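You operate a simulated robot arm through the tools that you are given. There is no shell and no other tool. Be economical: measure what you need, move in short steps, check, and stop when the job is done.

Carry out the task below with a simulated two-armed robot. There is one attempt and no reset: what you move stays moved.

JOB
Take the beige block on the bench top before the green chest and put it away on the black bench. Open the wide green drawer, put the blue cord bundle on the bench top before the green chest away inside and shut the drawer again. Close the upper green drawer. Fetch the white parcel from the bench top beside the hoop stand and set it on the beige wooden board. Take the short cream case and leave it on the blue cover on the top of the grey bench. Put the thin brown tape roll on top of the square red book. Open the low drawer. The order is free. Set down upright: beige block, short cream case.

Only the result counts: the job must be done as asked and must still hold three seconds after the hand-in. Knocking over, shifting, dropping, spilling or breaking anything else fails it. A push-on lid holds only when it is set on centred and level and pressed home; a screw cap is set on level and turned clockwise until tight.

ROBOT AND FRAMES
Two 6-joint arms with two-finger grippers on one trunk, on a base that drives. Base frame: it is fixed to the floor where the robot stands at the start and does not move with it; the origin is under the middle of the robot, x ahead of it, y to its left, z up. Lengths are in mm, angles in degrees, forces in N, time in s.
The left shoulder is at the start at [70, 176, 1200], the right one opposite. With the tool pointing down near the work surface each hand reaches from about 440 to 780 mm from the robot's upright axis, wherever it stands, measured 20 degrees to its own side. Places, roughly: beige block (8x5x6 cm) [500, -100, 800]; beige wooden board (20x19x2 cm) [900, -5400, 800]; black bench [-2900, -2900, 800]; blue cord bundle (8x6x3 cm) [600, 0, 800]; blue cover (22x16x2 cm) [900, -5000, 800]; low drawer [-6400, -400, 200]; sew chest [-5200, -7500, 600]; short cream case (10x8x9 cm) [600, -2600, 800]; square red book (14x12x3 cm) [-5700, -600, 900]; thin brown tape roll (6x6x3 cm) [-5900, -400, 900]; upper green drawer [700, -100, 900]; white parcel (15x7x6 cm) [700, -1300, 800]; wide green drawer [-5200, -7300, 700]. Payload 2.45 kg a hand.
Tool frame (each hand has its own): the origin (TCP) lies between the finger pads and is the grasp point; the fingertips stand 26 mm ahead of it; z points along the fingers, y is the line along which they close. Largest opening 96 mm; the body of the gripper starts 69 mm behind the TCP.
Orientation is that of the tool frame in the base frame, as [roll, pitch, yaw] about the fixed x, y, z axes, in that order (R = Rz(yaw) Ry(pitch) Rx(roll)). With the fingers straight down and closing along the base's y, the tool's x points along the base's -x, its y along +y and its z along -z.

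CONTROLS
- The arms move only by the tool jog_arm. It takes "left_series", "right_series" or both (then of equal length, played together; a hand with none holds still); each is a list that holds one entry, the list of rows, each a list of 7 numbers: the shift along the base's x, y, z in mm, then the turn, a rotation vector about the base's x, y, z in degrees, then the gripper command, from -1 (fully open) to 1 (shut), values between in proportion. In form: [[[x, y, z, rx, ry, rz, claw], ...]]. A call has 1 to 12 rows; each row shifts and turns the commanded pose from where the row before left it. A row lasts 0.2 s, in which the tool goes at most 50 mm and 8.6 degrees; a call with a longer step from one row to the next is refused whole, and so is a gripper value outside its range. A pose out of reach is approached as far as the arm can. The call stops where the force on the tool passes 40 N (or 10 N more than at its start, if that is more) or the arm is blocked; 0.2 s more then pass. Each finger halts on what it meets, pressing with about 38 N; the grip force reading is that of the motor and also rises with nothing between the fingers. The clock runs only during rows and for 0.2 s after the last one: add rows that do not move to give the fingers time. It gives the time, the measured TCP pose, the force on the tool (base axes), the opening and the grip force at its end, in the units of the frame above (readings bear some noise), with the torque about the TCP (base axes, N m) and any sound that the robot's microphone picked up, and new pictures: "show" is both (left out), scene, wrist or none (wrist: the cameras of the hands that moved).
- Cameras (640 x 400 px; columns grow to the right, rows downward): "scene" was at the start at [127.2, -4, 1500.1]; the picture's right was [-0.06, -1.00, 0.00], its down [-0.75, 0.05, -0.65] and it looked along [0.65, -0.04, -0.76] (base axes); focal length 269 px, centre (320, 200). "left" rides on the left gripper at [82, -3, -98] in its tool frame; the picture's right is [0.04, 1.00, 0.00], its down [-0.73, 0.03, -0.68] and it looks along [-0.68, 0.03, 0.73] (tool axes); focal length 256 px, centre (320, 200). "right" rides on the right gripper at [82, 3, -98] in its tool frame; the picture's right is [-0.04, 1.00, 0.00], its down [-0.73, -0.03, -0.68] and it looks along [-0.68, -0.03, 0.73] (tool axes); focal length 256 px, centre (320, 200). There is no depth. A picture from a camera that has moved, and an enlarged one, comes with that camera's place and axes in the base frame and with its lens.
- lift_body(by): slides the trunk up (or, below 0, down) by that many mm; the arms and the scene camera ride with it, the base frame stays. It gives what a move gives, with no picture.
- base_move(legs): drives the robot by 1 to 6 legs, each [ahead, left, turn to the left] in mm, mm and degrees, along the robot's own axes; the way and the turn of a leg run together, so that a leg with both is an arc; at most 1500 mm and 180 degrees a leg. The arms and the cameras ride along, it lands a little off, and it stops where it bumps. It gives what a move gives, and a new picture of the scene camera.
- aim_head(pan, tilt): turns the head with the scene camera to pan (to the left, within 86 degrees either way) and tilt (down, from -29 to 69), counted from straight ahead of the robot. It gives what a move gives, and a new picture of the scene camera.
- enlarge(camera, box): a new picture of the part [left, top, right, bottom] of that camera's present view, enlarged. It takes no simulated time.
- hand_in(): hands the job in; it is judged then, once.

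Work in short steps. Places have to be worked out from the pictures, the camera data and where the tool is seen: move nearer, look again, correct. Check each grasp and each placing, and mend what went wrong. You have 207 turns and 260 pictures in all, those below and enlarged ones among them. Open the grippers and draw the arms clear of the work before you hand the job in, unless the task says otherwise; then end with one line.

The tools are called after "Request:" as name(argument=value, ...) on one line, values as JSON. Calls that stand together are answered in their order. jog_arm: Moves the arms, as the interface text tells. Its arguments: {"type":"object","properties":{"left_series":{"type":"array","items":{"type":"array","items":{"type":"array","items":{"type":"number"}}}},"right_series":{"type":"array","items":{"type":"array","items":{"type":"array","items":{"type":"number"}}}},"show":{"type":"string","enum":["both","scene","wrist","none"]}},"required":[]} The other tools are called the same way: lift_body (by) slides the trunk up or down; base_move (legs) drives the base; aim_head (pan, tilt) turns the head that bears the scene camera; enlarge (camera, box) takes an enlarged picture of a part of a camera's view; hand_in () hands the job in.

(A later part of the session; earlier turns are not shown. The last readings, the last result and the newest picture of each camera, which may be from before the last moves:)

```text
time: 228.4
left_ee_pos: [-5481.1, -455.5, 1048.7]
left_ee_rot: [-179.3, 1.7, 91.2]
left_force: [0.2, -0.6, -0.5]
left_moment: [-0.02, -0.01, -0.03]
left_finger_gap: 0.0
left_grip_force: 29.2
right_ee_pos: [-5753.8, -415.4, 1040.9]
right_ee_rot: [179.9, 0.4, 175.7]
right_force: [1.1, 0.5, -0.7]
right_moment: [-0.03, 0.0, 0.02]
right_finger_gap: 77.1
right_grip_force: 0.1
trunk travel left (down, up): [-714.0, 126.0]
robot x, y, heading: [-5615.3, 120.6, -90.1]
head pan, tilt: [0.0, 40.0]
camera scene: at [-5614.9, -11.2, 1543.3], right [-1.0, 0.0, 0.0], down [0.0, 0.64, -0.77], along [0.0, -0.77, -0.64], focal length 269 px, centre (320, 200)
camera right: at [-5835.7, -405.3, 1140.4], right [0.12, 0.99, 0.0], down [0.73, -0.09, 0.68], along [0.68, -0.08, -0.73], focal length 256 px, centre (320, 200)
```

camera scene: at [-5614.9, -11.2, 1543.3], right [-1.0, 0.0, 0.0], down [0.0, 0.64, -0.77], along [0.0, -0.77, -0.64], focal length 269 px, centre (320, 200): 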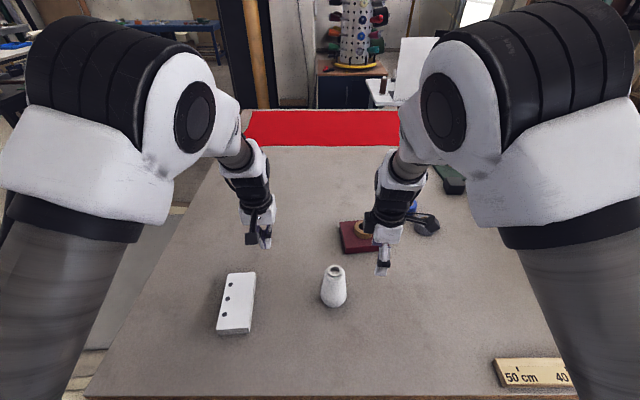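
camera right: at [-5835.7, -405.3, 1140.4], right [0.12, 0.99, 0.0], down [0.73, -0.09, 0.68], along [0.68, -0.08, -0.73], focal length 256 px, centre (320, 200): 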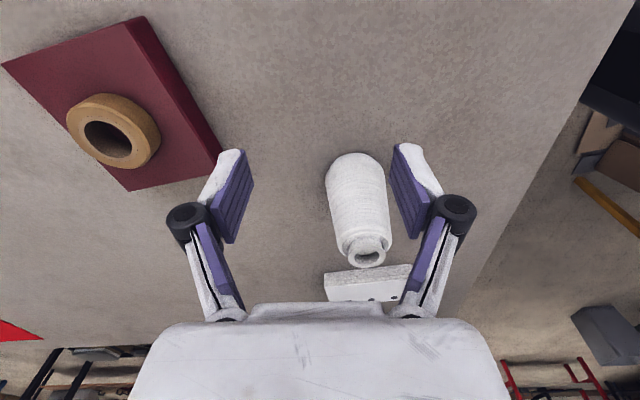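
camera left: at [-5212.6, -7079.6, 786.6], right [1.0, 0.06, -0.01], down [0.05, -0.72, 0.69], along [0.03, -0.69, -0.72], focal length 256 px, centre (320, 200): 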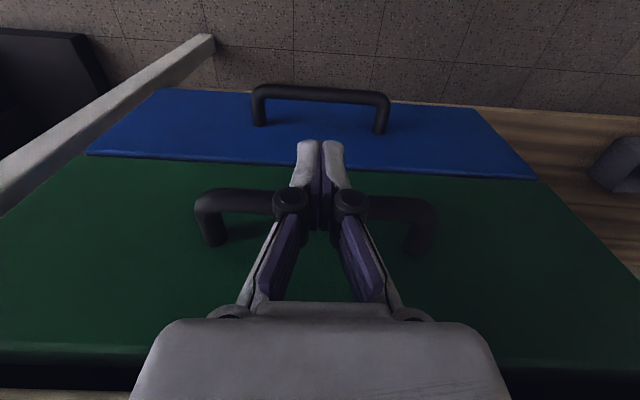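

The tape roll sits on the book. I back off 300 and slide west to look for the low drawer.

Request:
base_move(legs=[[-300, 0, 0], [0, -700, 0]])

Request:
aim_head(pan=0, tilt=55)

```text
time: 233.9
left_ee_pos: [-6172.7, -158.9, 1047.1]
left_ee_rot: [-179.1, 1.6, 91.6]
left_force: [-0.7, 0.1, 0.3]
left_moment: [0.01, -0.01, -0.01]
left_finger_gap: 0.0
left_grip_force: 28.5
right_ee_pos: [-6446.7, -121.2, 1043.0]
right_ee_rot: [180.0, 0.4, 176.0]
right_force: [-0.9, 0.0, -0.2]
right_moment: [-0.01, 0.02, -0.01]
right_finger_gap: 76.9
right_grip_force: 0.1
trunk travel left (down, up): [-714.0, 126.0]
robot x, y, heading: [-6310.7, 416.3, -89.8]
head pan, tilt: [0.0, 40.0]
camera scene: at [-6310.2, 283.7, 1543.1], right [-1.0, -0.01, 0.0], down [0.0, 0.64, -0.77], along [0.0, -0.77, -0.64], focal length 269 px, centre (320, 200)
```

scene: 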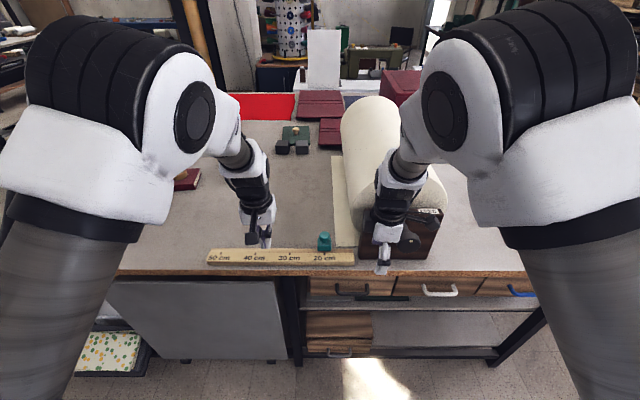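

```text
time: 234.7
left_ee_pos: [-6172.2, -159.2, 1048.1]
left_ee_rot: [-179.3, 1.6, 91.5]
left_force: [0.5, 0.4, 0.0]
left_moment: [0.0, 0.01, 0.02]
left_finger_gap: 0.2
left_grip_force: 28.6
right_ee_pos: [-6447.8, -122.3, 1043.4]
right_ee_rot: [180.0, 0.7, 176.1]
right_force: [0.3, -0.3, -0.2]
right_moment: [-0.01, 0.0, -0.03]
right_finger_gap: 77.0
right_grip_force: 0.1
trunk travel left (down, up): [-714.0, 126.0]
robot x, y, heading: [-6306.3, 417.7, -89.8]
head pan, tilt: [0.0, 55.0]
camera scene: at [-6311.1, 296.6, 1522.4], right [-1.0, -0.01, 0.0], down [0.0, 0.82, -0.57], along [0.0, -0.57, -0.82], focal length 269 px, centre (320, 200)
```

scene: 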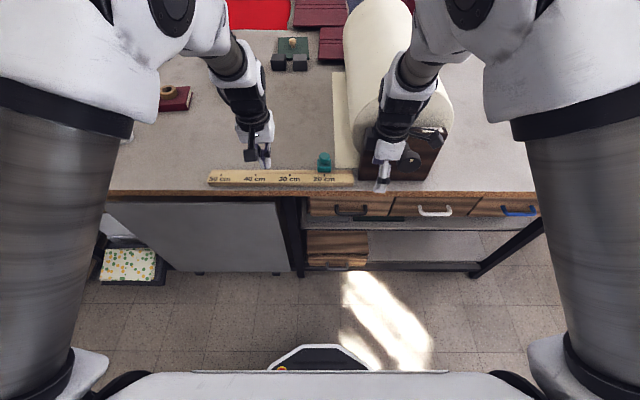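

The low drawer is the wooden unit on the bottom shelf, handle near the floor. I pull hands back a little and lower the trunk for a level view.

Request:
jog_arm(left_series=[[[0, 30, 0, 0, 0, 0, 1], [0, 30, 0, 0, 0, 0, 1]]], right_series=[[[0, 30, 0, 0, 0, 0, -1], [0, 30, 0, 0, 0, 0, -1]]], show="none")

Request:
lift_body(by=-400)

Request:
lift_body(by=-250)

Request:
aim_head(pan=0, tilt=45)

```text
time: 235.3
left_ee_pos: [-6167.3, -95.6, 1044.0]
left_ee_rot: [-177.3, 0.6, 93.1]
left_force: [0.8, 0.9, -0.1]
left_moment: [-0.02, -0.03, -0.02]
left_finger_gap: 0.0
left_grip_force: 28.4
right_ee_pos: [-6456.1, -62.1, 1047.6]
right_ee_rot: [179.0, 4.5, 173.0]
right_force: [0.7, 0.7, 0.5]
right_moment: [-0.04, 0.05, -0.01]
right_finger_gap: 95.7
right_grip_force: 0.1
trunk travel left (down, up): [-714.0, 126.0]
robot x, y, heading: [-6308.1, 422.0, -89.9]
head pan, tilt: [0.0, 55.0]
```

```text
time: 239.1
left_ee_pos: [-6166.9, -102.3, 651.6]
left_ee_rot: [-177.2, 1.5, 93.3]
left_force: [0.3, 0.0, 0.1]
left_moment: [0.0, 0.01, 0.01]
left_finger_gap: 0.1
left_grip_force: 28.5
right_ee_pos: [-6455.1, -66.4, 650.5]
right_ee_rot: [179.5, 4.4, 173.3]
right_force: [0.1, 0.1, 0.7]
right_moment: [0.01, 0.01, -0.03]
right_finger_gap: 95.9
right_grip_force: 0.1
trunk travel left (down, up): [-314.0, 526.0]
robot x, y, heading: [-6313.6, 417.3, -89.7]
head pan, tilt: [0.0, 55.0]
```

```text
time: 241.7
left_ee_pos: [-6167.0, -103.1, 401.2]
left_ee_rot: [-177.2, 1.6, 93.3]
left_force: [-0.8, -0.6, 0.1]
left_moment: [0.0, -0.02, -0.01]
left_finger_gap: 0.1
left_grip_force: 28.7
right_ee_pos: [-6455.1, -65.8, 401.0]
right_ee_rot: [179.6, 4.5, 173.2]
right_force: [-0.2, 0.1, 0.4]
right_moment: [0.03, 0.03, 0.0]
right_finger_gap: 96.2
right_grip_force: 0.0
trunk travel left (down, up): [-64.0, 776.0]
robot x, y, heading: [-6312.9, 420.5, -89.6]
head pan, tilt: [0.0, 55.0]
```

```text
time: 242.4
left_ee_pos: [-6166.5, -102.8, 400.4]
left_ee_rot: [-177.2, 1.5, 93.3]
left_force: [0.7, -0.6, 0.1]
left_moment: [0.02, -0.04, 0.02]
left_finger_gap: 0.2
left_grip_force: 28.9
right_ee_pos: [-6455.1, -66.5, 401.0]
right_ee_rot: [179.7, 4.5, 173.2]
right_force: [-0.6, -0.4, -0.9]
right_moment: [0.01, -0.02, -0.02]
right_finger_gap: 96.2
right_grip_force: 0.0
trunk travel left (down, up): [-64.0, 776.0]
robot x, y, heading: [-6309.0, 416.9, -89.8]
head pan, tilt: [0.0, 45.0]
camera scene: at [-6310.7, 287.7, 885.8], right [-1.0, -0.01, 0.0], down [0.0, 0.71, -0.71], along [0.0, -0.71, -0.71], focal length 269 px, centre (320, 200)
```

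scene: 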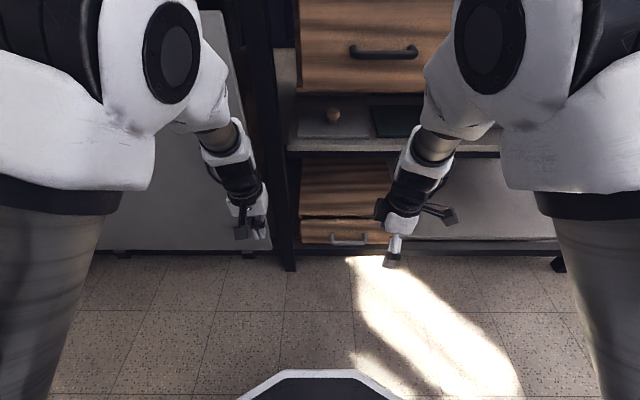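

Request:
enlarge(camera="scene", box=[260, 130, 440, 290])

Request:
enlarge(camera="right", box=[0, 0, 640, 400])

```text
2.50 times, centred on (350, 210) of scene
camera zoom: at [-6310.7, 287.7, 885.8], right [-1.0, -0.01, 0.0], down [0.0, 0.71, -0.71], along [0.0, -0.71, -0.71], focal length 672 px, centre (245, 175)
```

zoom: 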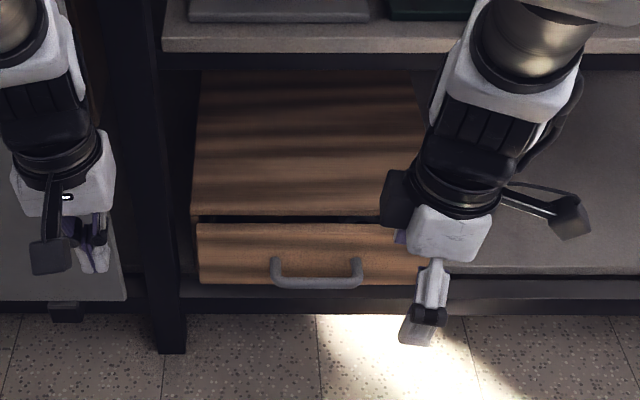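

```text
1.00 times, centred on (320, 200) of right (not enlarged: the box is as wide or as high as the picture)
camera zoom: at [-6542.9, -52.7, 493.2], right [0.16, 0.99, 0.01], down [0.67, -0.12, 0.73], along [0.73, -0.11, -0.68], focal length 256 px, centre (320, 200)
```

zoom: 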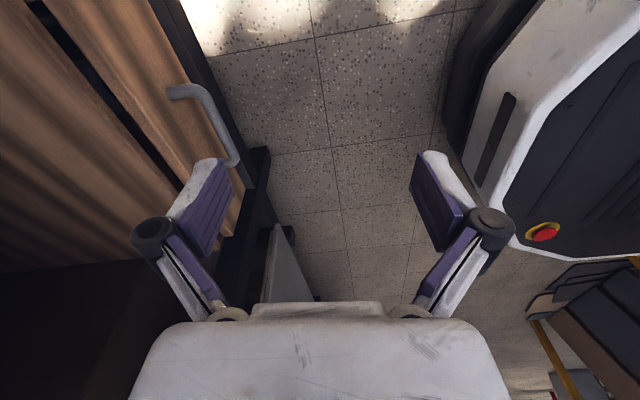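

The handle bar is at about y=-203, z=222, x -6351…-6455. To grip it the tool must lean forward, so I back the base 80, shift left 80, lower the trunk and tilt the right hand while reaching out.

Request:
base_move(legs=[[-80, 80, 0]])

Request:
lift_body(by=-60)

Request:
jog_arm(right_series=[[[-5, -20, 0, -8, 0, 0, -1], [-5, -20, 0, -8, 0, 0, -1], [-5, -20, 0, -8, 0, 0, -1], [-5, -20, 0, -8, 0, 0, -1], [-5, -20, 0, -8, 0, 0, -1], [0, 0, 0, 0, 0, 0, -1]]])

```text
time: 243.6
left_ee_pos: [-6088.6, -20.4, 401.2]
left_ee_rot: [-177.2, 1.5, 93.2]
left_force: [0.3, -0.2, 0.3]
left_moment: [0.03, 0.02, 0.0]
left_finger_gap: 0.0
left_grip_force: 28.7
right_ee_pos: [-6376.1, 16.9, 401.1]
right_ee_rot: [179.6, 4.5, 173.3]
right_force: [1.3, 1.0, -0.6]
right_moment: [0.0, -0.02, -0.03]
right_finger_gap: 96.0
right_grip_force: 0.1
trunk travel left (down, up): [-64.0, 776.0]
robot x, y, heading: [-6235.4, 498.3, -89.6]
head pan, tilt: [0.0, 45.0]
camera scene: at [-6233.1, 369.5, 885.8], right [-1.0, -0.01, 0.0], down [0.0, 0.71, -0.71], along [0.0, -0.71, -0.71], focal length 269 px, centre (320, 200)
```

scene: 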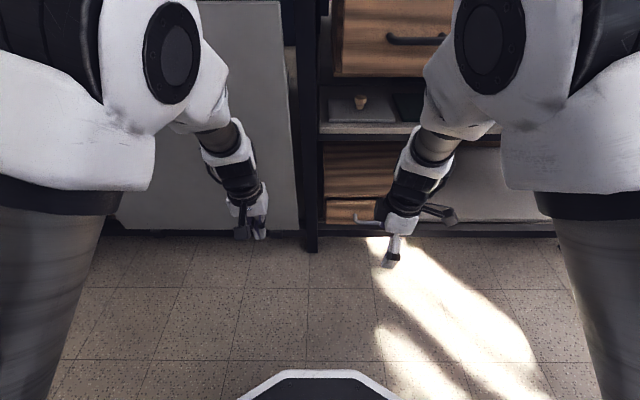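

```text
time: 244.6
left_ee_pos: [-6087.4, -19.5, 341.8]
left_ee_rot: [-176.9, 1.5, 93.6]
left_force: [0.7, 0.7, -0.5]
left_moment: [0.01, 0.03, -0.02]
left_finger_gap: 0.0
left_grip_force: 29.0
right_ee_pos: [-6377.8, 14.7, 340.5]
right_ee_rot: [179.7, 4.9, 173.0]
right_force: [0.3, 0.2, 0.3]
right_moment: [0.02, 0.03, 0.01]
right_finger_gap: 96.3
right_grip_force: 0.0
trunk travel left (down, up): [-4.0, 836.0]
robot x, y, heading: [-6234.4, 501.3, -89.5]
head pan, tilt: [0.0, 45.0]
```

```text
time: 246.0
left_ee_pos: [-6087.7, -19.9, 341.3]
left_ee_rot: [-176.9, 1.5, 93.4]
left_force: [-0.2, 0.1, -0.4]
left_moment: [0.0, -0.02, 0.0]
left_finger_gap: 0.0
left_grip_force: 28.7
right_ee_pos: [-6367.3, -129.8, 424.1]
right_ee_rot: [-141.7, 9.2, 176.2]
right_force: [-0.2, -0.5, -0.6]
right_moment: [0.01, -0.03, 0.0]
right_finger_gap: 96.0
right_grip_force: 0.1
right hand out of reach, approached as far as the arm can: row 4, 5
trunk travel left (down, up): [-4.0, 836.0]
robot x, y, heading: [-6234.7, 499.3, -89.7]
head pan, tilt: [0.0, 45.0]
camera scene: at [-6233.1, 369.6, 825.8], right [-1.0, -0.01, 0.0], down [0.0, 0.71, -0.71], along [0.0, -0.71, -0.71], focal length 269 px, centre (320, 200)
camera right: at [-6454.6, -60.8, 485.2], right [0.19, 0.77, -0.6], down [0.66, 0.35, 0.66], along [0.73, -0.53, -0.44], focal length 256 px, centre (320, 200)
```

scene: 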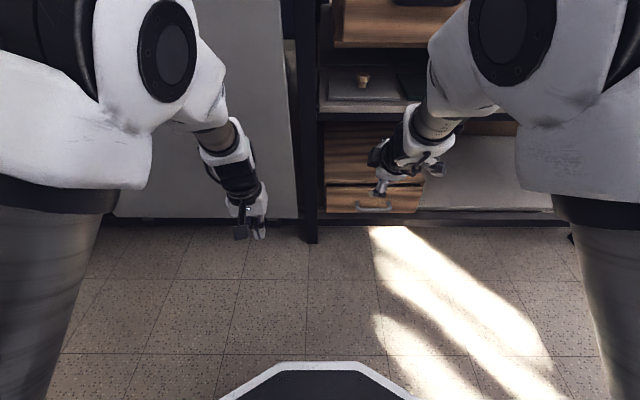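
right: 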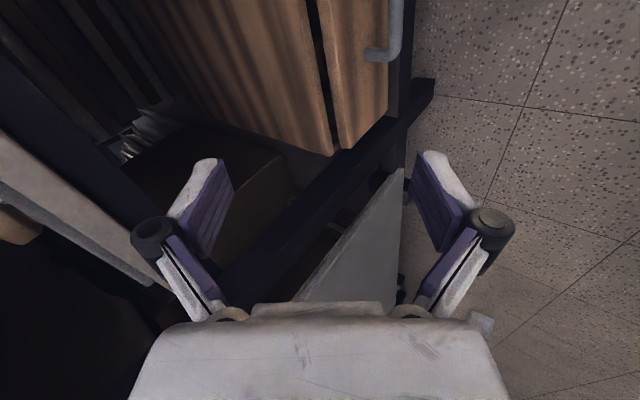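

Tilt 38° reached at z=424. I try to lower the hand keeping this tilt.

Request:
jog_arm(right_series=[[[-10, 10, -40, 0, 0, 0, -1], [-10, 10, -40, 0, 0, 0, -1], [-10, 0, -40, 0, 0, 0, -1], [-5, 0, -30, 0, 0, 0, -1], [0, 0, 0, 0, 0, 0, -1]]])

```text
time: 247.2
left_ee_pos: [-6087.5, -19.8, 341.1]
left_ee_rot: [-176.8, 1.5, 93.6]
left_force: [0.3, 0.0, -0.8]
left_moment: [-0.02, 0.01, -0.01]
left_finger_gap: 0.1
left_grip_force: 28.1
right_ee_pos: [-6359.2, -149.1, 384.4]
right_ee_rot: [-144.0, 10.9, 173.7]
right_force: [0.6, -0.6, -0.4]
right_moment: [-0.02, -0.01, 0.01]
right_finger_gap: 95.8
right_grip_force: 0.1
right hand out of reach, approached as far as the arm can: row 1, 2, 3, 4
trunk travel left (down, up): [-4.0, 836.0]
robot x, y, heading: [-6231.3, 500.5, -89.8]
head pan, tilt: [0.0, 45.0]
camera scene: at [-6233.1, 369.4, 825.8], right [-1.0, -0.01, 0.0], down [0.0, 0.71, -0.71], along [0.0, -0.71, -0.71], focal length 269 px, centre (320, 200)
camera right: at [-6446.6, -77.0, 446.5], right [0.24, 0.79, -0.57], down [0.65, 0.31, 0.69], along [0.72, -0.54, -0.44], focal length 256 px, centre (320, 200)
```

scene: 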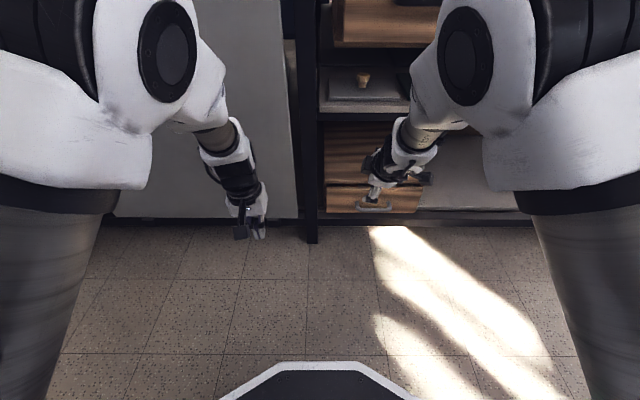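
right: 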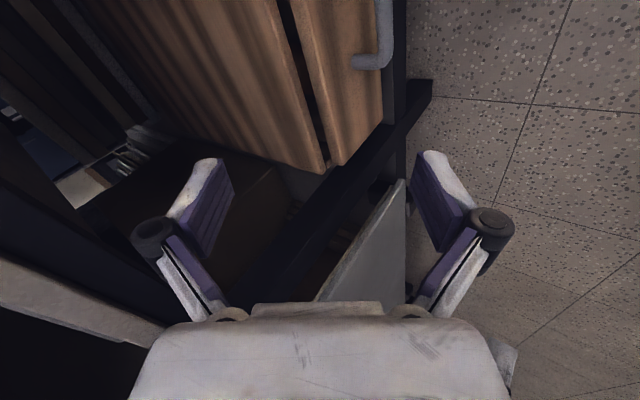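

At this height a full level tool isn't possible, so I use a lean of about 22° with a narrow opening, straddling the bar from above. I set that orientation above the handle.

Request:
jog_arm(right_series=[[[-10, 0, -10, 5, 2, 2, -1], [-10, 0, -20, 5, 2, 2, -0.5], [-12, 0, -20, 5, 2, 2, 0.17], [-11, -9, -20, 0, 0, 0, 0.17], [0, -10, -14, 0, 0, 0, 0.17], [0, 0, 0, 0, 0, 0, 0.17]]])

```text
time: 248.6
left_ee_pos: [-6087.6, -20.0, 341.2]
left_ee_rot: [-176.9, 1.5, 93.5]
left_force: [0.2, -0.6, -0.4]
left_moment: [-0.03, 0.01, 0.02]
left_finger_gap: 0.0
left_grip_force: 28.3
right_ee_pos: [-6382.1, -159.9, 289.4]
right_ee_rot: [-158.2, 1.0, -178.2]
right_force: [0.6, -0.1, 0.3]
right_moment: [0.05, 0.0, 0.01]
right_finger_gap: 39.5
right_grip_force: 0.1
trunk travel left (down, up): [-4.0, 836.0]
robot x, y, heading: [-6230.3, 498.7, -89.7]
head pan, tilt: [0.0, 45.0]
camera scene: at [-6233.1, 369.4, 825.8], right [-1.0, -0.01, 0.0], down [0.0, 0.71, -0.71], along [0.0, -0.71, -0.71], focal length 269 px, centre (320, 200)
camera right: at [-6466.0, -122.7, 378.7], right [0.02, 0.93, -0.37], down [0.71, 0.25, 0.65], along [0.7, -0.28, -0.66], focal length 256 px, centre (320, 200)
```

scene: 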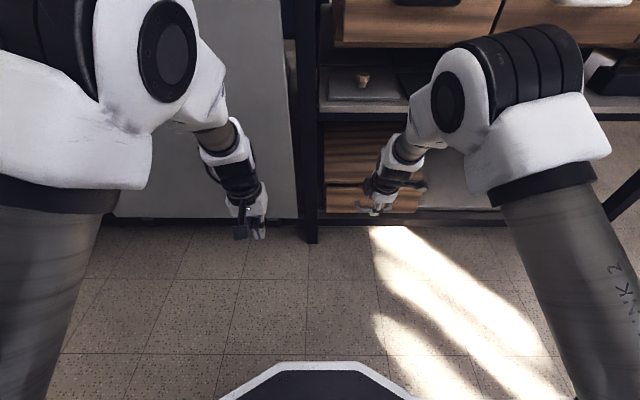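
right: 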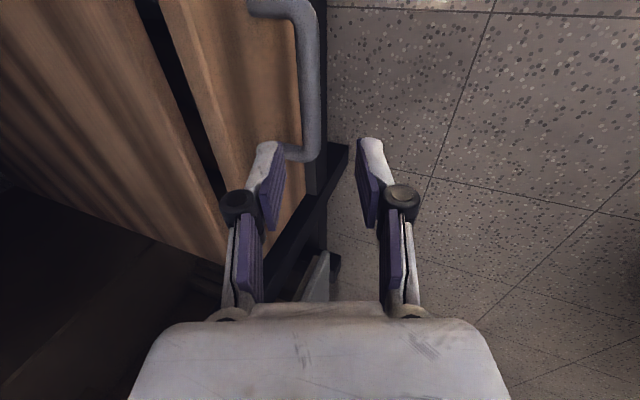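

Orientation is good (22° lean). Bar estimated at y≈-197, z≈222, front ≈-224. I align, narrow the opening to ~31 mm and advance half way.

Request:
jog_arm(right_series=[[[-20, -6, 2, 0, 0, 0, 0.354], [0, -6, -14, 0, 0, 0, 0.354], [0, -5, -14, 0, 0, 0, 0.354], [0, 0, 0, 0, 0, 0, 0.354]]], show="wrist")

```text
time: 249.6
left_ee_pos: [-6088.4, -20.9, 341.5]
left_ee_rot: [-176.9, 1.4, 93.5]
left_force: [0.1, 0.0, -0.6]
left_moment: [-0.02, 0.03, 0.01]
left_finger_gap: 0.3
left_grip_force: 28.5
right_ee_pos: [-6402.7, -176.3, 264.5]
right_ee_rot: [-158.2, 1.0, -178.3]
right_force: [0.0, -0.1, 0.1]
right_moment: [0.01, -0.02, 0.0]
right_finger_gap: 31.0
right_grip_force: 0.0
trunk travel left (down, up): [-4.0, 836.0]
robot x, y, heading: [-6232.6, 499.5, -89.7]
head pan, tilt: [0.0, 45.0]
camera right: at [-6486.9, -139.3, 353.5], right [0.02, 0.93, -0.37], down [0.71, 0.25, 0.65], along [0.7, -0.28, -0.66], focal length 256 px, centre (320, 200)
```

right: 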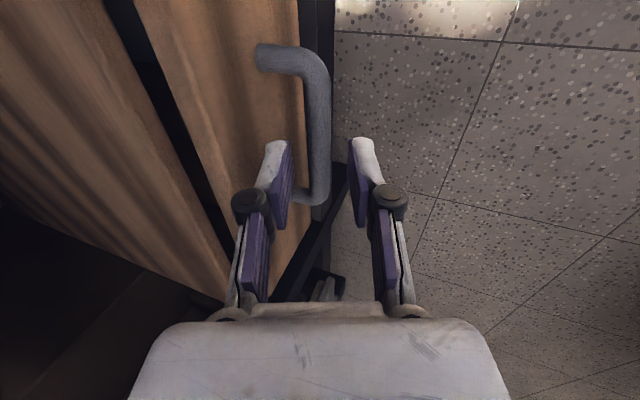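

The bar sits right between the finger lanes. I advance the remaining ~32 mm.

Request:
jog_arm(right_series=[[[0, -4, -10, 0, 0, 0, 0.354], [0, -4, -9, 0, 0, 0, 0.354], [0, -3, -8, 0, 0, 0, 0.354], [0, 0, 0, 0, 0, 0, 0.354]]], show="wrist")

```text
time: 250.6
left_ee_pos: [-6087.6, -20.6, 341.8]
left_ee_rot: [-176.9, 1.5, 93.5]
left_force: [-0.4, -0.1, -0.5]
left_moment: [0.01, 0.01, -0.02]
left_finger_gap: 0.0
left_grip_force: 28.2
right_ee_pos: [-6401.5, -187.9, 236.8]
right_ee_rot: [-158.2, 1.1, -178.3]
right_force: [0.2, 0.2, 0.3]
right_moment: [-0.03, 0.0, 0.01]
right_finger_gap: 31.2
right_grip_force: 0.1
trunk travel left (down, up): [-4.0, 836.0]
robot x, y, heading: [-6235.3, 497.7, -89.2]
head pan, tilt: [0.0, 45.0]
camera right: at [-6486.2, -150.5, 326.7], right [0.02, 0.93, -0.37], down [0.71, 0.25, 0.65], along [0.7, -0.28, -0.66], focal length 256 px, centre (320, 200)
```

right: 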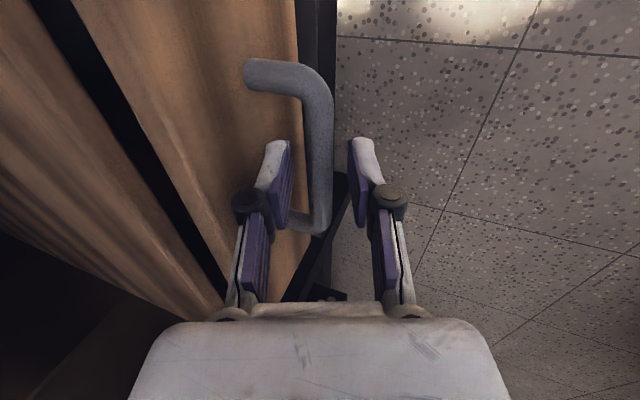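

No contact yet; the bar lies between the tips. I go 5 mm deeper and close.

Request:
jog_arm(right_series=[[[0, -2, -5, 0, 0, 0, 0.354], [0, 0, 0, 0, 0, 0, 0.6], [0, 0, 0, 0, 0, 0, 1], [0, 0, 0, 0, 0, 0, 1]]], show="wrist")

```text
time: 251.6
left_ee_pos: [-6087.7, -20.1, 342.3]
left_ee_rot: [-177.0, 1.5, 93.7]
left_force: [0.3, -0.4, 0.4]
left_moment: [-0.04, -0.01, 0.0]
left_finger_gap: 0.0
left_grip_force: 28.4
right_ee_pos: [-6401.6, -188.5, 232.8]
right_ee_rot: [-158.3, 1.1, -178.3]
right_force: [1.5, -0.9, 2.6]
right_moment: [-0.04, -0.31, -0.37]
right_finger_gap: 13.6
right_grip_force: 39.7
trunk travel left (down, up): [-4.0, 836.0]
robot x, y, heading: [-6231.5, 499.5, -89.6]
head pan, tilt: [0.0, 45.0]
camera right: at [-6486.2, -152.2, 322.4], right [0.02, 0.93, -0.37], down [0.71, 0.25, 0.65], along [0.7, -0.28, -0.66], focal length 256 px, centre (320, 200)
```

right: 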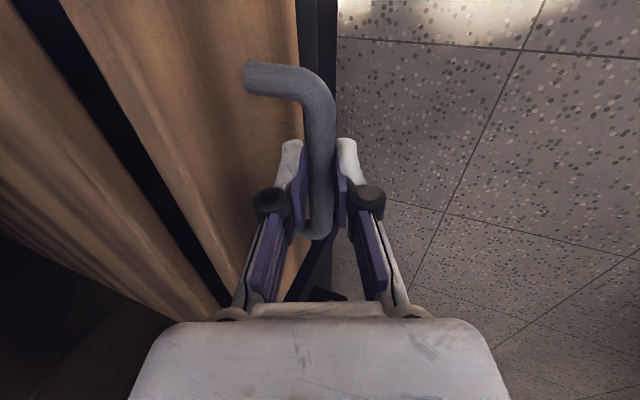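

The bar is gripped (13.6 mm). I pull toward the robot with the arm.

Request:
jog_arm(right_series=[[[0, 15, 0, 0, 0, 0, 1], [0, 20, 0, 0, 0, 0, 1], [0, 20, 0, 0, 0, 0, 1], [0, 20, 0, 0, 0, 0, 1], [0, 20, 0, 0, 0, 0, 1], [0, 0, 0, 0, 0, 0, 1]]])

```text
time: 253.0
left_ee_pos: [-6088.1, -21.2, 339.0]
left_ee_rot: [-177.0, 1.3, 93.5]
left_force: [0.7, 0.1, 0.1]
left_moment: [0.01, 0.0, -0.01]
left_finger_gap: 0.2
left_grip_force: 28.9
right_ee_pos: [-6401.0, -103.9, 234.6]
right_ee_rot: [-159.2, 1.0, -178.4]
right_force: [-14.7, 1.1, -33.7]
right_moment: [0.15, 0.25, -0.61]
right_finger_gap: 13.6
right_grip_force: 39.9
right hand out of reach, approached as far as the arm can: row 5
trunk travel left (down, up): [-4.0, 836.0]
robot x, y, heading: [-6229.6, 500.7, -89.6]
head pan, tilt: [0.0, 45.0]
camera scene: at [-6234.4, 367.0, 824.7], right [-1.0, -0.01, 0.0], down [0.0, 0.71, -0.7], along [0.01, -0.7, -0.71], focal length 269 px, centre (320, 200)
camera right: at [-6485.3, -68.4, 324.9], right [0.02, 0.93, -0.35], down [0.72, 0.23, 0.66], along [0.7, -0.27, -0.66], focal length 256 px, centre (320, 200)
```

scene: 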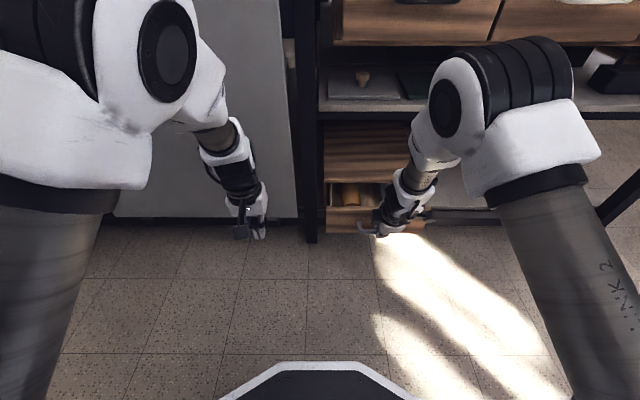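
right: 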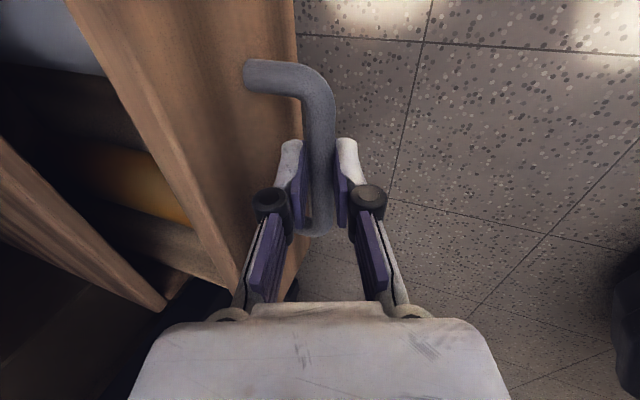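

The drawer is out 85 mm but the arm is near its fold limit. Before backing the base, I look at the floor behind on both sides.

Request:
aim_head(pan=-86, tilt=30)

Request:
aim_head(pan=86, tilt=30)

```text
time: 254.6
left_ee_pos: [-6088.2, -20.6, 339.3]
left_ee_rot: [-176.9, 1.2, 93.4]
left_force: [-0.1, 0.3, -0.3]
left_moment: [-0.02, -0.03, -0.01]
left_finger_gap: 0.0
left_grip_force: 28.1
right_ee_pos: [-6400.2, -105.5, 237.1]
right_ee_rot: [-158.9, 1.1, -178.3]
right_force: [-13.2, 0.7, -32.7]
right_moment: [0.24, 0.23, -0.45]
right_finger_gap: 13.3
right_grip_force: 40.1
trunk travel left (down, up): [-4.0, 836.0]
robot x, y, heading: [-6234.2, 498.8, -89.7]
head pan, tilt: [-85.9, 30.0]
camera scene: at [-6324.7, 441.1, 848.0], right [-0.08, 1.0, 0.0], down [0.5, 0.04, -0.87], along [-0.86, -0.07, -0.5], focal length 269 px, centre (320, 200)
```

scene: 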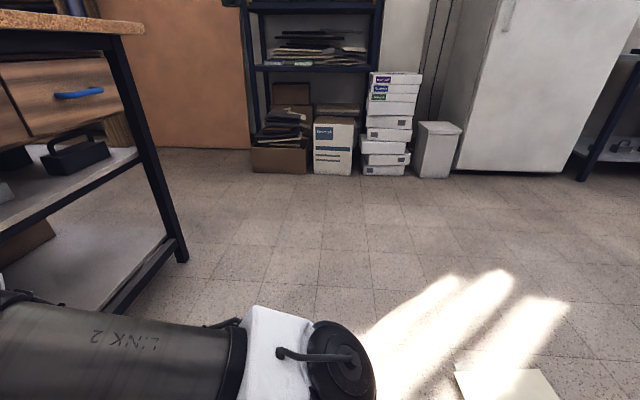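

```text
time: 257.2
left_ee_pos: [-6089.1, -21.8, 340.2]
left_ee_rot: [-176.9, 1.4, 93.5]
left_force: [0.0, -0.4, 0.6]
left_moment: [0.02, 0.01, 0.01]
left_finger_gap: 0.3
left_grip_force: 28.0
right_ee_pos: [-6399.3, -107.2, 236.6]
right_ee_rot: [-158.9, 1.2, -178.3]
right_force: [-9.4, 1.3, -31.3]
right_moment: [0.22, 0.07, -0.48]
right_finger_gap: 13.5
right_grip_force: 39.3
trunk travel left (down, up): [-4.0, 836.0]
robot x, y, heading: [-6235.5, 502.3, -89.5]
head pan, tilt: [85.9, 30.0]
camera scene: at [-6144.2, 442.5, 848.3], right [-0.06, -1.0, 0.0], down [-0.5, 0.04, -0.87], along [0.86, -0.05, -0.5], focal length 269 px, centre (320, 200)
```

scene: 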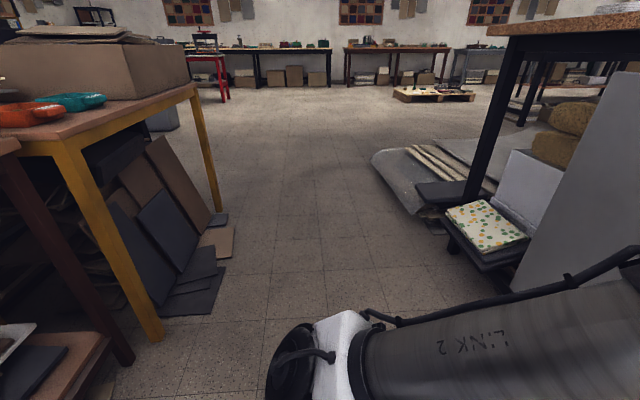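

Behind is clear to about y=950. I relieve the vertical strain and drive back 100 mm with the handle in the grip.

Request:
jog_arm(right_series=[[[0, 0, -3, 0, 0, 0, 1], [0, 0, -2, 0, 0, 0, 1]]], show="none")

Request:
base_move(legs=[[-60, 0, 0], [-50, 0, 0]])

Request:
aim_head(pan=-10, tilt=45)

```text
time: 257.8
left_ee_pos: [-6088.8, -20.7, 340.9]
left_ee_rot: [-176.9, 1.4, 93.4]
left_force: [-0.6, 0.6, -0.7]
left_moment: [0.03, -0.01, 0.01]
left_finger_gap: 0.0
left_grip_force: 27.9
right_ee_pos: [-6400.5, -108.5, 236.2]
right_ee_rot: [-158.6, 1.0, -178.5]
right_force: [-25.4, 0.7, -8.1]
right_moment: [0.1, -0.26, -0.2]
right_finger_gap: 13.6
right_grip_force: 39.5
trunk travel left (down, up): [-4.0, 836.0]
robot x, y, heading: [-6235.2, 498.6, -89.6]
head pan, tilt: [85.9, 30.0]
```

```text
time: 259.3
left_ee_pos: [-6089.0, 88.4, 342.2]
left_ee_rot: [-176.8, 1.5, 93.7]
left_force: [0.0, 0.2, 0.2]
left_moment: [0.0, 0.03, -0.01]
left_finger_gap: 0.2
left_grip_force: 29.4
right_ee_pos: [-6398.5, 0.5, 236.6]
right_ee_rot: [-158.6, 0.8, -178.3]
right_force: [-27.7, -1.1, 1.6]
right_moment: [-0.03, 0.54, -0.65]
right_finger_gap: 13.6
right_grip_force: 40.3
trunk travel left (down, up): [-4.0, 836.0]
robot x, y, heading: [-6230.8, 606.3, -89.5]
head pan, tilt: [85.9, 30.0]
camera scene: at [-6144.5, 555.0, 848.5], right [-0.06, -1.0, 0.0], down [-0.5, 0.03, -0.87], along [0.86, -0.06, -0.5], focal length 269 px, centre (320, 200)
```

scene: 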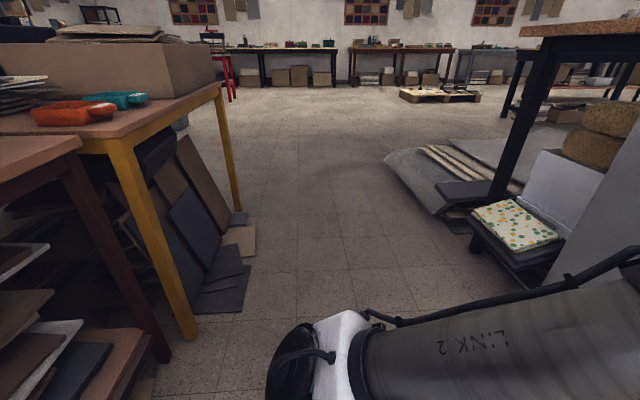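

```text
time: 261.0
left_ee_pos: [-6087.7, 88.9, 341.7]
left_ee_rot: [-176.7, 1.5, 93.6]
left_force: [0.0, -0.3, -0.2]
left_moment: [-0.03, -0.01, -0.01]
left_finger_gap: 0.0
left_grip_force: 28.7
right_ee_pos: [-6398.7, 0.3, 236.3]
right_ee_rot: [-158.6, 0.9, -178.3]
right_force: [-0.9, -0.1, 2.4]
right_moment: [-0.05, -0.14, -0.38]
right_finger_gap: 13.7
right_grip_force: 39.6
trunk travel left (down, up): [-4.0, 836.0]
robot x, y, heading: [-6236.7, 607.0, -89.5]
head pan, tilt: [-10.0, 45.0]
camera scene: at [-6248.0, 480.5, 825.8], right [-0.99, 0.17, 0.0], down [0.12, 0.7, -0.71], along [-0.12, -0.7, -0.71], focal length 269 px, centre (320, 200)
```

scene: 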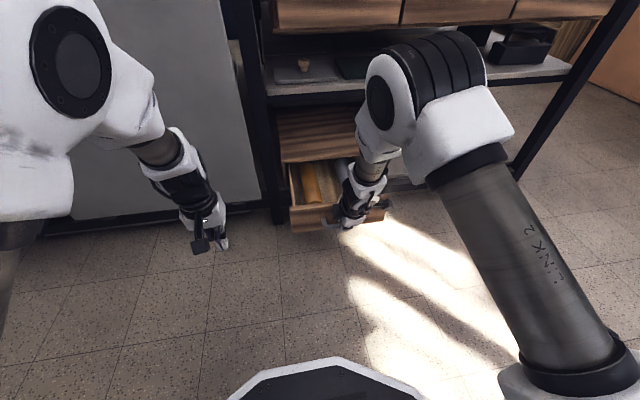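

The drawer is open about 190 mm. I pull 40 mm more, stopping if it resists.

Request:
base_move(legs=[[-40, 0, 0]])

Request:
enlarge(camera="scene", box=[240, 90, 440, 260])

```text
time: 261.9
left_ee_pos: [-6088.7, 128.4, 341.2]
left_ee_rot: [-176.9, 1.5, 93.7]
left_force: [0.2, -0.2, 0.7]
left_moment: [-0.01, -0.01, 0.01]
left_finger_gap: 0.0
left_grip_force: 28.8
right_ee_pos: [-6399.6, 40.9, 236.9]
right_ee_rot: [-158.6, 0.9, -178.3]
right_force: [5.7, -1.3, 1.3]
right_moment: [-0.01, 0.03, -0.46]
right_finger_gap: 13.7
right_grip_force: 39.8
trunk travel left (down, up): [-4.0, 836.0]
robot x, y, heading: [-6235.9, 652.2, -89.7]
head pan, tilt: [-10.0, 45.0]
camera scene: at [-6248.1, 520.1, 825.8], right [-0.99, 0.17, 0.0], down [0.12, 0.7, -0.71], along [-0.12, -0.7, -0.71], focal length 269 px, centre (320, 200)
```

scene: 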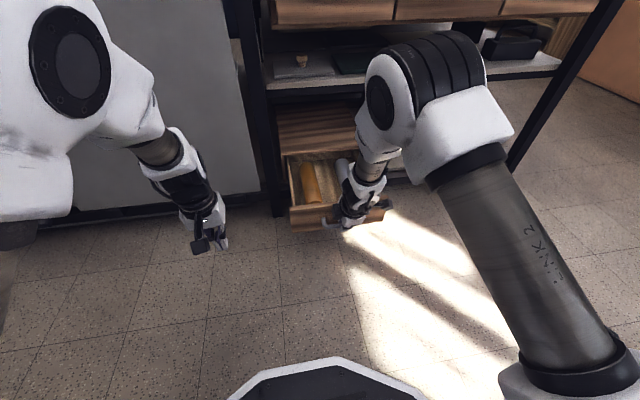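

```text
2.35 times, centred on (340, 175) of scene
camera zoom: at [-6248.1, 520.1, 825.8], right [-0.99, 0.17, 0.0], down [0.12, 0.7, -0.71], along [-0.12, -0.7, -0.71], focal length 632 px, centre (273, 259)
```

zoom: 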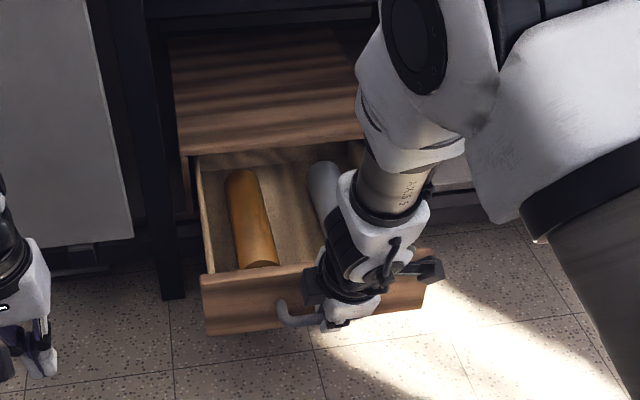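

The drawer is open ~230 mm. I release with a small opening, withdraw upward along the tool axis, and raise the trunk.

Request:
jog_arm(right_series=[[[0, 0, 0, 0, 0, 0, 0.4], [0, 0, 0, 0, 0, 0, 0.4], [0, 7, 18, 0, 0, 0, 0.4], [0, 10, 25, 0, 0, 0, 0.4], [0, 12, 35, 0, 0, 0, 0.4], [0, 0, 45, 0, 0, 0, 0.4], [0, 0, 40, 6, 0, 0, 0.4]]], show="scene")

Request:
lift_body(by=400)

Request:
lift_body(by=290)

```text
time: 263.5
left_ee_pos: [-6088.3, 129.0, 341.9]
left_ee_rot: [-176.8, 1.5, 93.6]
left_force: [1.0, 0.5, 0.5]
left_moment: [-0.03, 0.0, -0.01]
left_finger_gap: 0.0
left_grip_force: 28.5
right_ee_pos: [-6400.4, 68.3, 400.0]
right_ee_rot: [-164.7, 1.2, -178.5]
right_force: [0.3, -0.5, 0.3]
right_moment: [-0.02, 0.0, 0.03]
right_finger_gap: 29.0
right_grip_force: 0.0
trunk travel left (down, up): [-4.0, 836.0]
robot x, y, heading: [-6231.8, 648.9, -89.7]
head pan, tilt: [-10.0, 45.0]
camera scene: at [-6248.2, 520.0, 825.7], right [-0.99, 0.17, 0.0], down [0.12, 0.7, -0.71], along [-0.12, -0.7, -0.71], focal length 269 px, centre (320, 200)
```

scene: 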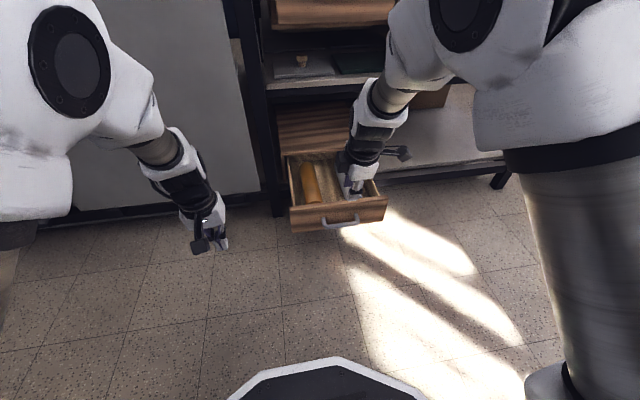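

```text
time: 267.3
left_ee_pos: [-6089.0, 129.8, 742.2]
left_ee_rot: [-176.8, 1.5, 93.6]
left_force: [-0.4, 0.3, -0.2]
left_moment: [-0.02, -0.02, -0.01]
left_finger_gap: 0.1
left_grip_force: 28.4
right_ee_pos: [-6400.5, 67.2, 800.4]
right_ee_rot: [-164.6, 1.1, -178.5]
right_force: [-0.2, 0.4, 0.7]
right_moment: [0.01, 0.01, 0.03]
right_finger_gap: 28.9
right_grip_force: 0.0
trunk travel left (down, up): [-404.0, 436.0]
robot x, y, heading: [-6231.2, 646.3, -89.6]
head pan, tilt: [-10.0, 45.0]
```

```text
time: 270.2
left_ee_pos: [-6090.0, 129.8, 1031.9]
left_ee_rot: [-176.7, 1.6, 93.7]
left_force: [0.3, 0.2, -0.4]
left_moment: [0.0, 0.0, 0.02]
left_finger_gap: 0.0
left_grip_force: 28.7
right_ee_pos: [-6399.8, 68.0, 1091.4]
right_ee_rot: [-164.6, 1.1, -178.4]
right_force: [0.1, -0.6, 0.0]
right_moment: [0.01, 0.03, 0.01]
right_finger_gap: 28.7
right_grip_force: 0.0
trunk travel left (down, up): [-694.0, 146.0]
robot x, y, heading: [-6235.7, 650.4, -89.9]
head pan, tilt: [-10.0, 45.0]
```

Low drawer done. Now I travel back east to the white parcel: along the corridor, then the known lane at y≈-150.

Request:
base_move(legs=[[200, 0, 0], [0, 1500, 0], [0, 1000, 0], [600, 800, 0], [0, 1500, 0], [0, 900, 0]])

```text
time: 299.7
left_ee_pos: [-401.1, -665.2, 1032.0]
left_ee_rot: [-176.8, 1.6, 94.8]
left_force: [0.5, 0.0, 0.6]
left_moment: [-0.03, 0.0, 0.01]
left_finger_gap: 0.0
left_grip_force: 28.4
right_ee_pos: [-709.8, -732.8, 1090.1]
right_ee_rot: [-164.7, 1.1, -177.1]
right_force: [-0.1, 0.3, -1.5]
right_moment: [0.02, 0.0, 0.0]
right_finger_gap: 28.5
right_grip_force: 0.0
trunk travel left (down, up): [-694.0, 146.0]
robot x, y, heading: [-555.6, -146.7, -88.2]
head pan, tilt: [-10.0, 45.0]
camera scene: at [-570.5, -277.0, 1515.8], right [-0.99, 0.14, 0.0], down [0.1, 0.7, -0.71], along [-0.1, -0.7, -0.71], focal length 269 px, centre (320, 200)
```

scene: 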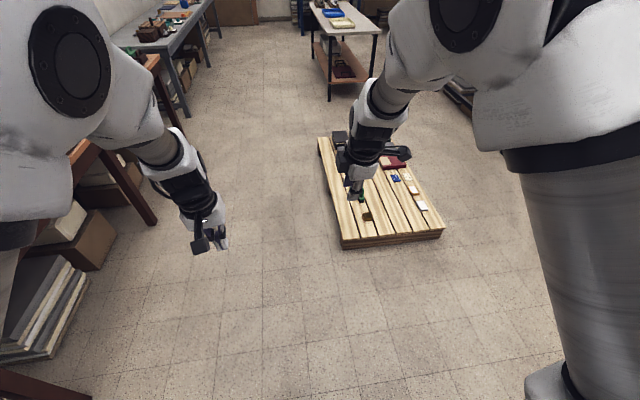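

I turn to face the benches (heading 0) and slide south to the parcel's place.

Request:
base_move(legs=[[0, 0, 88.2], [300, -300, 0], [0, -830, 0]])

Request:
aim_head(pan=0, tilt=35)

```text
time: 310.1
left_ee_pos: [247.5, -1153.8, 1031.5]
left_ee_rot: [-176.9, 1.4, -177.4]
left_force: [-0.6, 0.1, 0.2]
left_moment: [0.0, 0.01, 0.0]
left_finger_gap: 0.0
left_grip_force: 28.4
right_ee_pos: [303.6, -1464.8, 1091.1]
right_ee_rot: [-164.6, 1.0, -89.3]
right_force: [0.6, 0.0, -0.1]
right_moment: [0.01, -0.02, -0.03]
right_finger_gap: 28.6
right_grip_force: 0.1
trunk travel left (down, up): [-694.0, 146.0]
robot x, y, heading: [-274.1, -1290.8, -0.4]
head pan, tilt: [-10.0, 45.0]
camera scene: at [-146.2, -1305.1, 1515.8], right [-0.18, -0.98, 0.0], down [-0.7, 0.13, -0.71], along [0.69, -0.13, -0.71], focal length 269 px, centre (320, 200)
```

scene: 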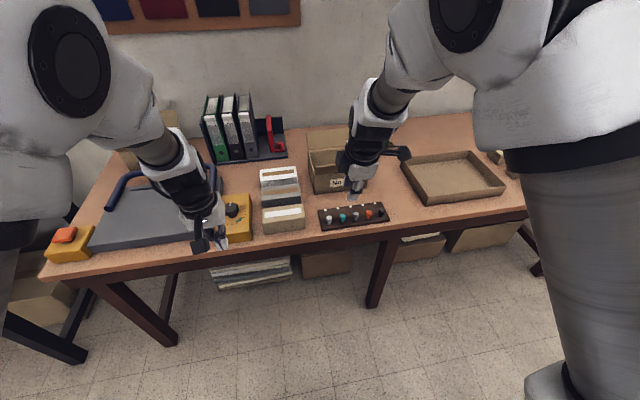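

```text
time: 310.8
left_ee_pos: [247.9, -1153.1, 1032.6]
left_ee_rot: [-176.7, 1.4, -177.3]
left_force: [-0.3, 0.0, -0.6]
left_moment: [0.0, -0.01, 0.02]
left_finger_gap: 0.0
left_grip_force: 28.9
right_ee_pos: [302.0, -1465.2, 1091.0]
right_ee_rot: [-164.6, 1.2, -89.4]
right_force: [0.1, 0.9, 0.3]
right_moment: [-0.03, 0.03, -0.02]
right_finger_gap: 28.8
right_grip_force: 0.1
trunk travel left (down, up): [-694.0, 146.0]
robot x, y, heading: [-274.7, -1292.6, -0.7]
head pan, tilt: [0.0, 35.0]
camera scene: at [-138.1, -1291.8, 1530.6], right [-0.01, -1.0, 0.0], down [-0.57, 0.01, -0.82], along [0.82, -0.01, -0.57], focal length 269 px, centre (320, 200)
```

scene: 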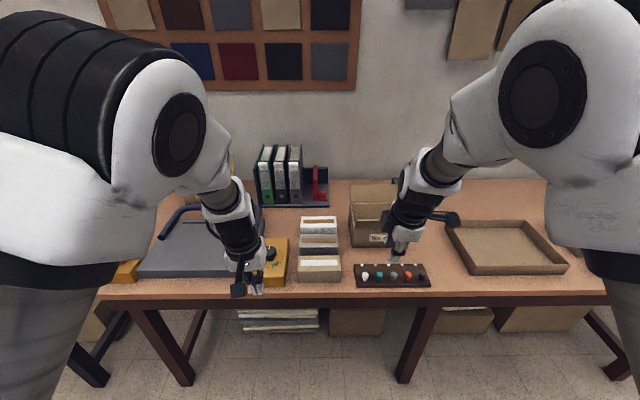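

I zoom into the middle of the bench to identify the parcel and the hoop stand.

Request:
enlarge(camera="scene", box=[220, 140, 420, 300])

Request:
enlarge(camera="left", box=[0, 0, 640, 400])

```text
2.50 times, centred on (320, 220) of scene
camera zoom: at [-138.1, -1291.8, 1530.6], right [-0.01, -1.0, 0.0], down [-0.57, 0.01, -0.82], along [0.82, -0.01, -0.57], focal length 672 px, centre (320, 150)
```

zoom: 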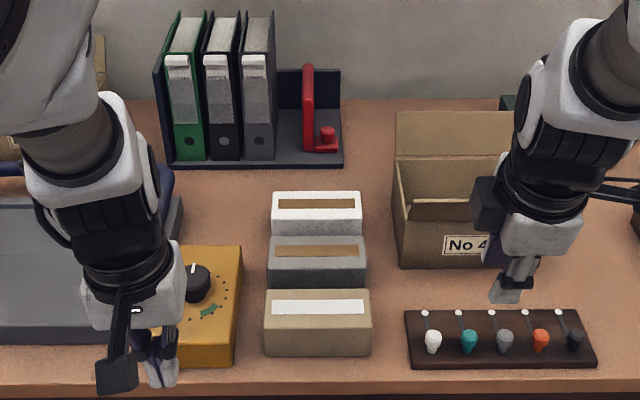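

```text
1.00 times, centred on (320, 200) of left (not enlarged: the box is as wide or as high as the picture)
camera zoom: at [162.5, -1155.3, 1127.9], right [-0.09, 0.99, -0.06], down [0.71, 0.1, 0.69], along [0.7, 0.02, -0.72], focal length 256 px, centre (320, 200)
```

zoom: 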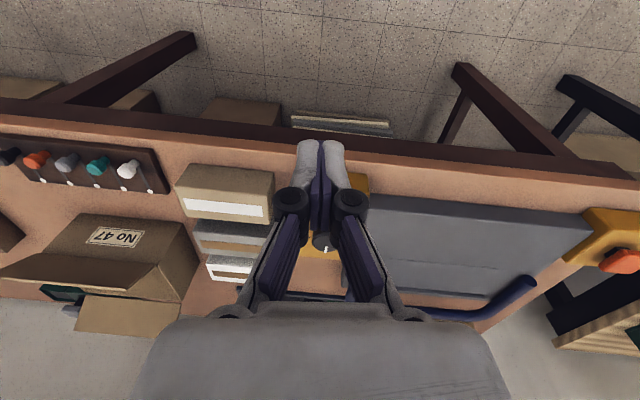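

The white parcel is the rear one of three boxes, centre about [680,-1296], top ≈860. I level the right hand and drive so it comes over the parcel.

Request:
jog_arm(right_series=[[[0, 0, 0, 0, 7.7, 0, -0.8], [0, 0, 0, 0, 7.7, 0, -0.8]]], show="none")

Request:
base_move(legs=[[325, 110, 0.6]])

Request:
enlarge(camera="right", box=[0, 0, 640, 400])

```text
time: 311.4
left_ee_pos: [248.0, -1154.1, 1030.9]
left_ee_rot: [-176.9, 1.5, -177.4]
left_force: [0.3, 0.5, 0.1]
left_moment: [0.01, 0.05, -0.02]
left_finger_gap: 0.0
left_grip_force: 28.9
right_ee_pos: [304.0, -1466.8, 1090.1]
right_ee_rot: [179.8, 1.2, -89.6]
right_force: [0.3, -0.3, 0.2]
right_moment: [-0.01, 0.03, 0.01]
right_finger_gap: 86.4
right_grip_force: 0.1
trunk travel left (down, up): [-694.0, 146.0]
robot x, y, heading: [-276.8, -1290.3, -0.8]
head pan, tilt: [0.0, 35.0]
```

```text
time: 313.7
left_ee_pos: [573.2, -1040.0, 1032.0]
left_ee_rot: [-176.8, 1.5, -176.8]
left_force: [1.4, 0.4, -0.9]
left_moment: [0.03, 0.02, 0.02]
left_finger_gap: 0.0
left_grip_force: 28.4
right_ee_pos: [630.2, -1350.6, 1090.0]
right_ee_rot: [-179.8, 1.2, -89.2]
right_force: [-1.0, -0.3, 0.0]
right_moment: [0.0, 0.0, 0.01]
right_finger_gap: 86.6
right_grip_force: 0.1
trunk travel left (down, up): [-694.0, 146.0]
robot x, y, heading: [54.0, -1181.6, 0.1]
head pan, tilt: [0.0, 35.0]
camera scene: at [187.9, -1181.1, 1530.7], right [0.0, -1.0, 0.0], down [-0.57, 0.0, -0.82], along [0.82, 0.0, -0.57], focal length 269 px, centre (320, 200)
```

scene: 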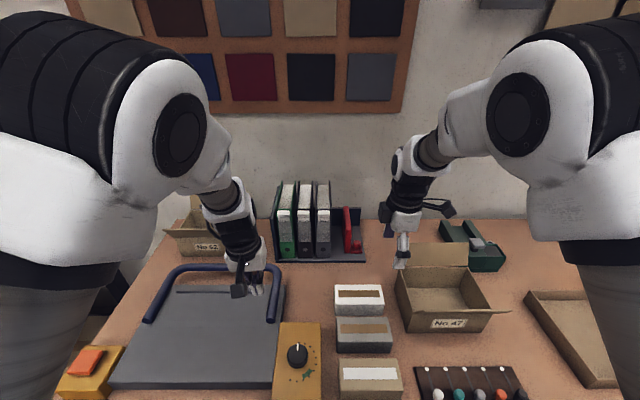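

```text
1.00 times, centred on (320, 200) of right (not enlarged: the box is as wide or as high as the picture)
camera zoom: at [628.6, -1434.7, 1188.2], right [-1.0, 0.03, 0.0], down [0.02, 0.72, 0.69], along [0.02, 0.69, -0.72], focal length 256 px, centre (320, 200)
```

zoom: 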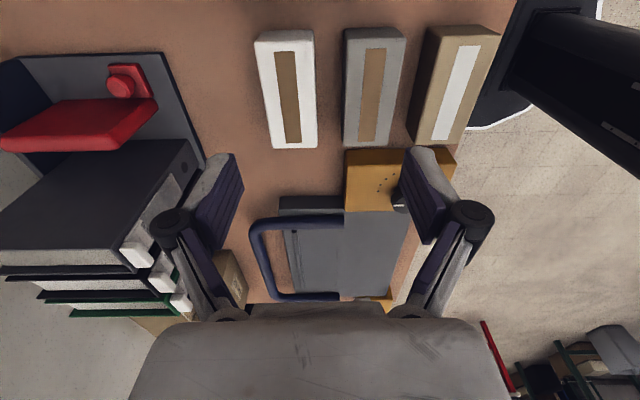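

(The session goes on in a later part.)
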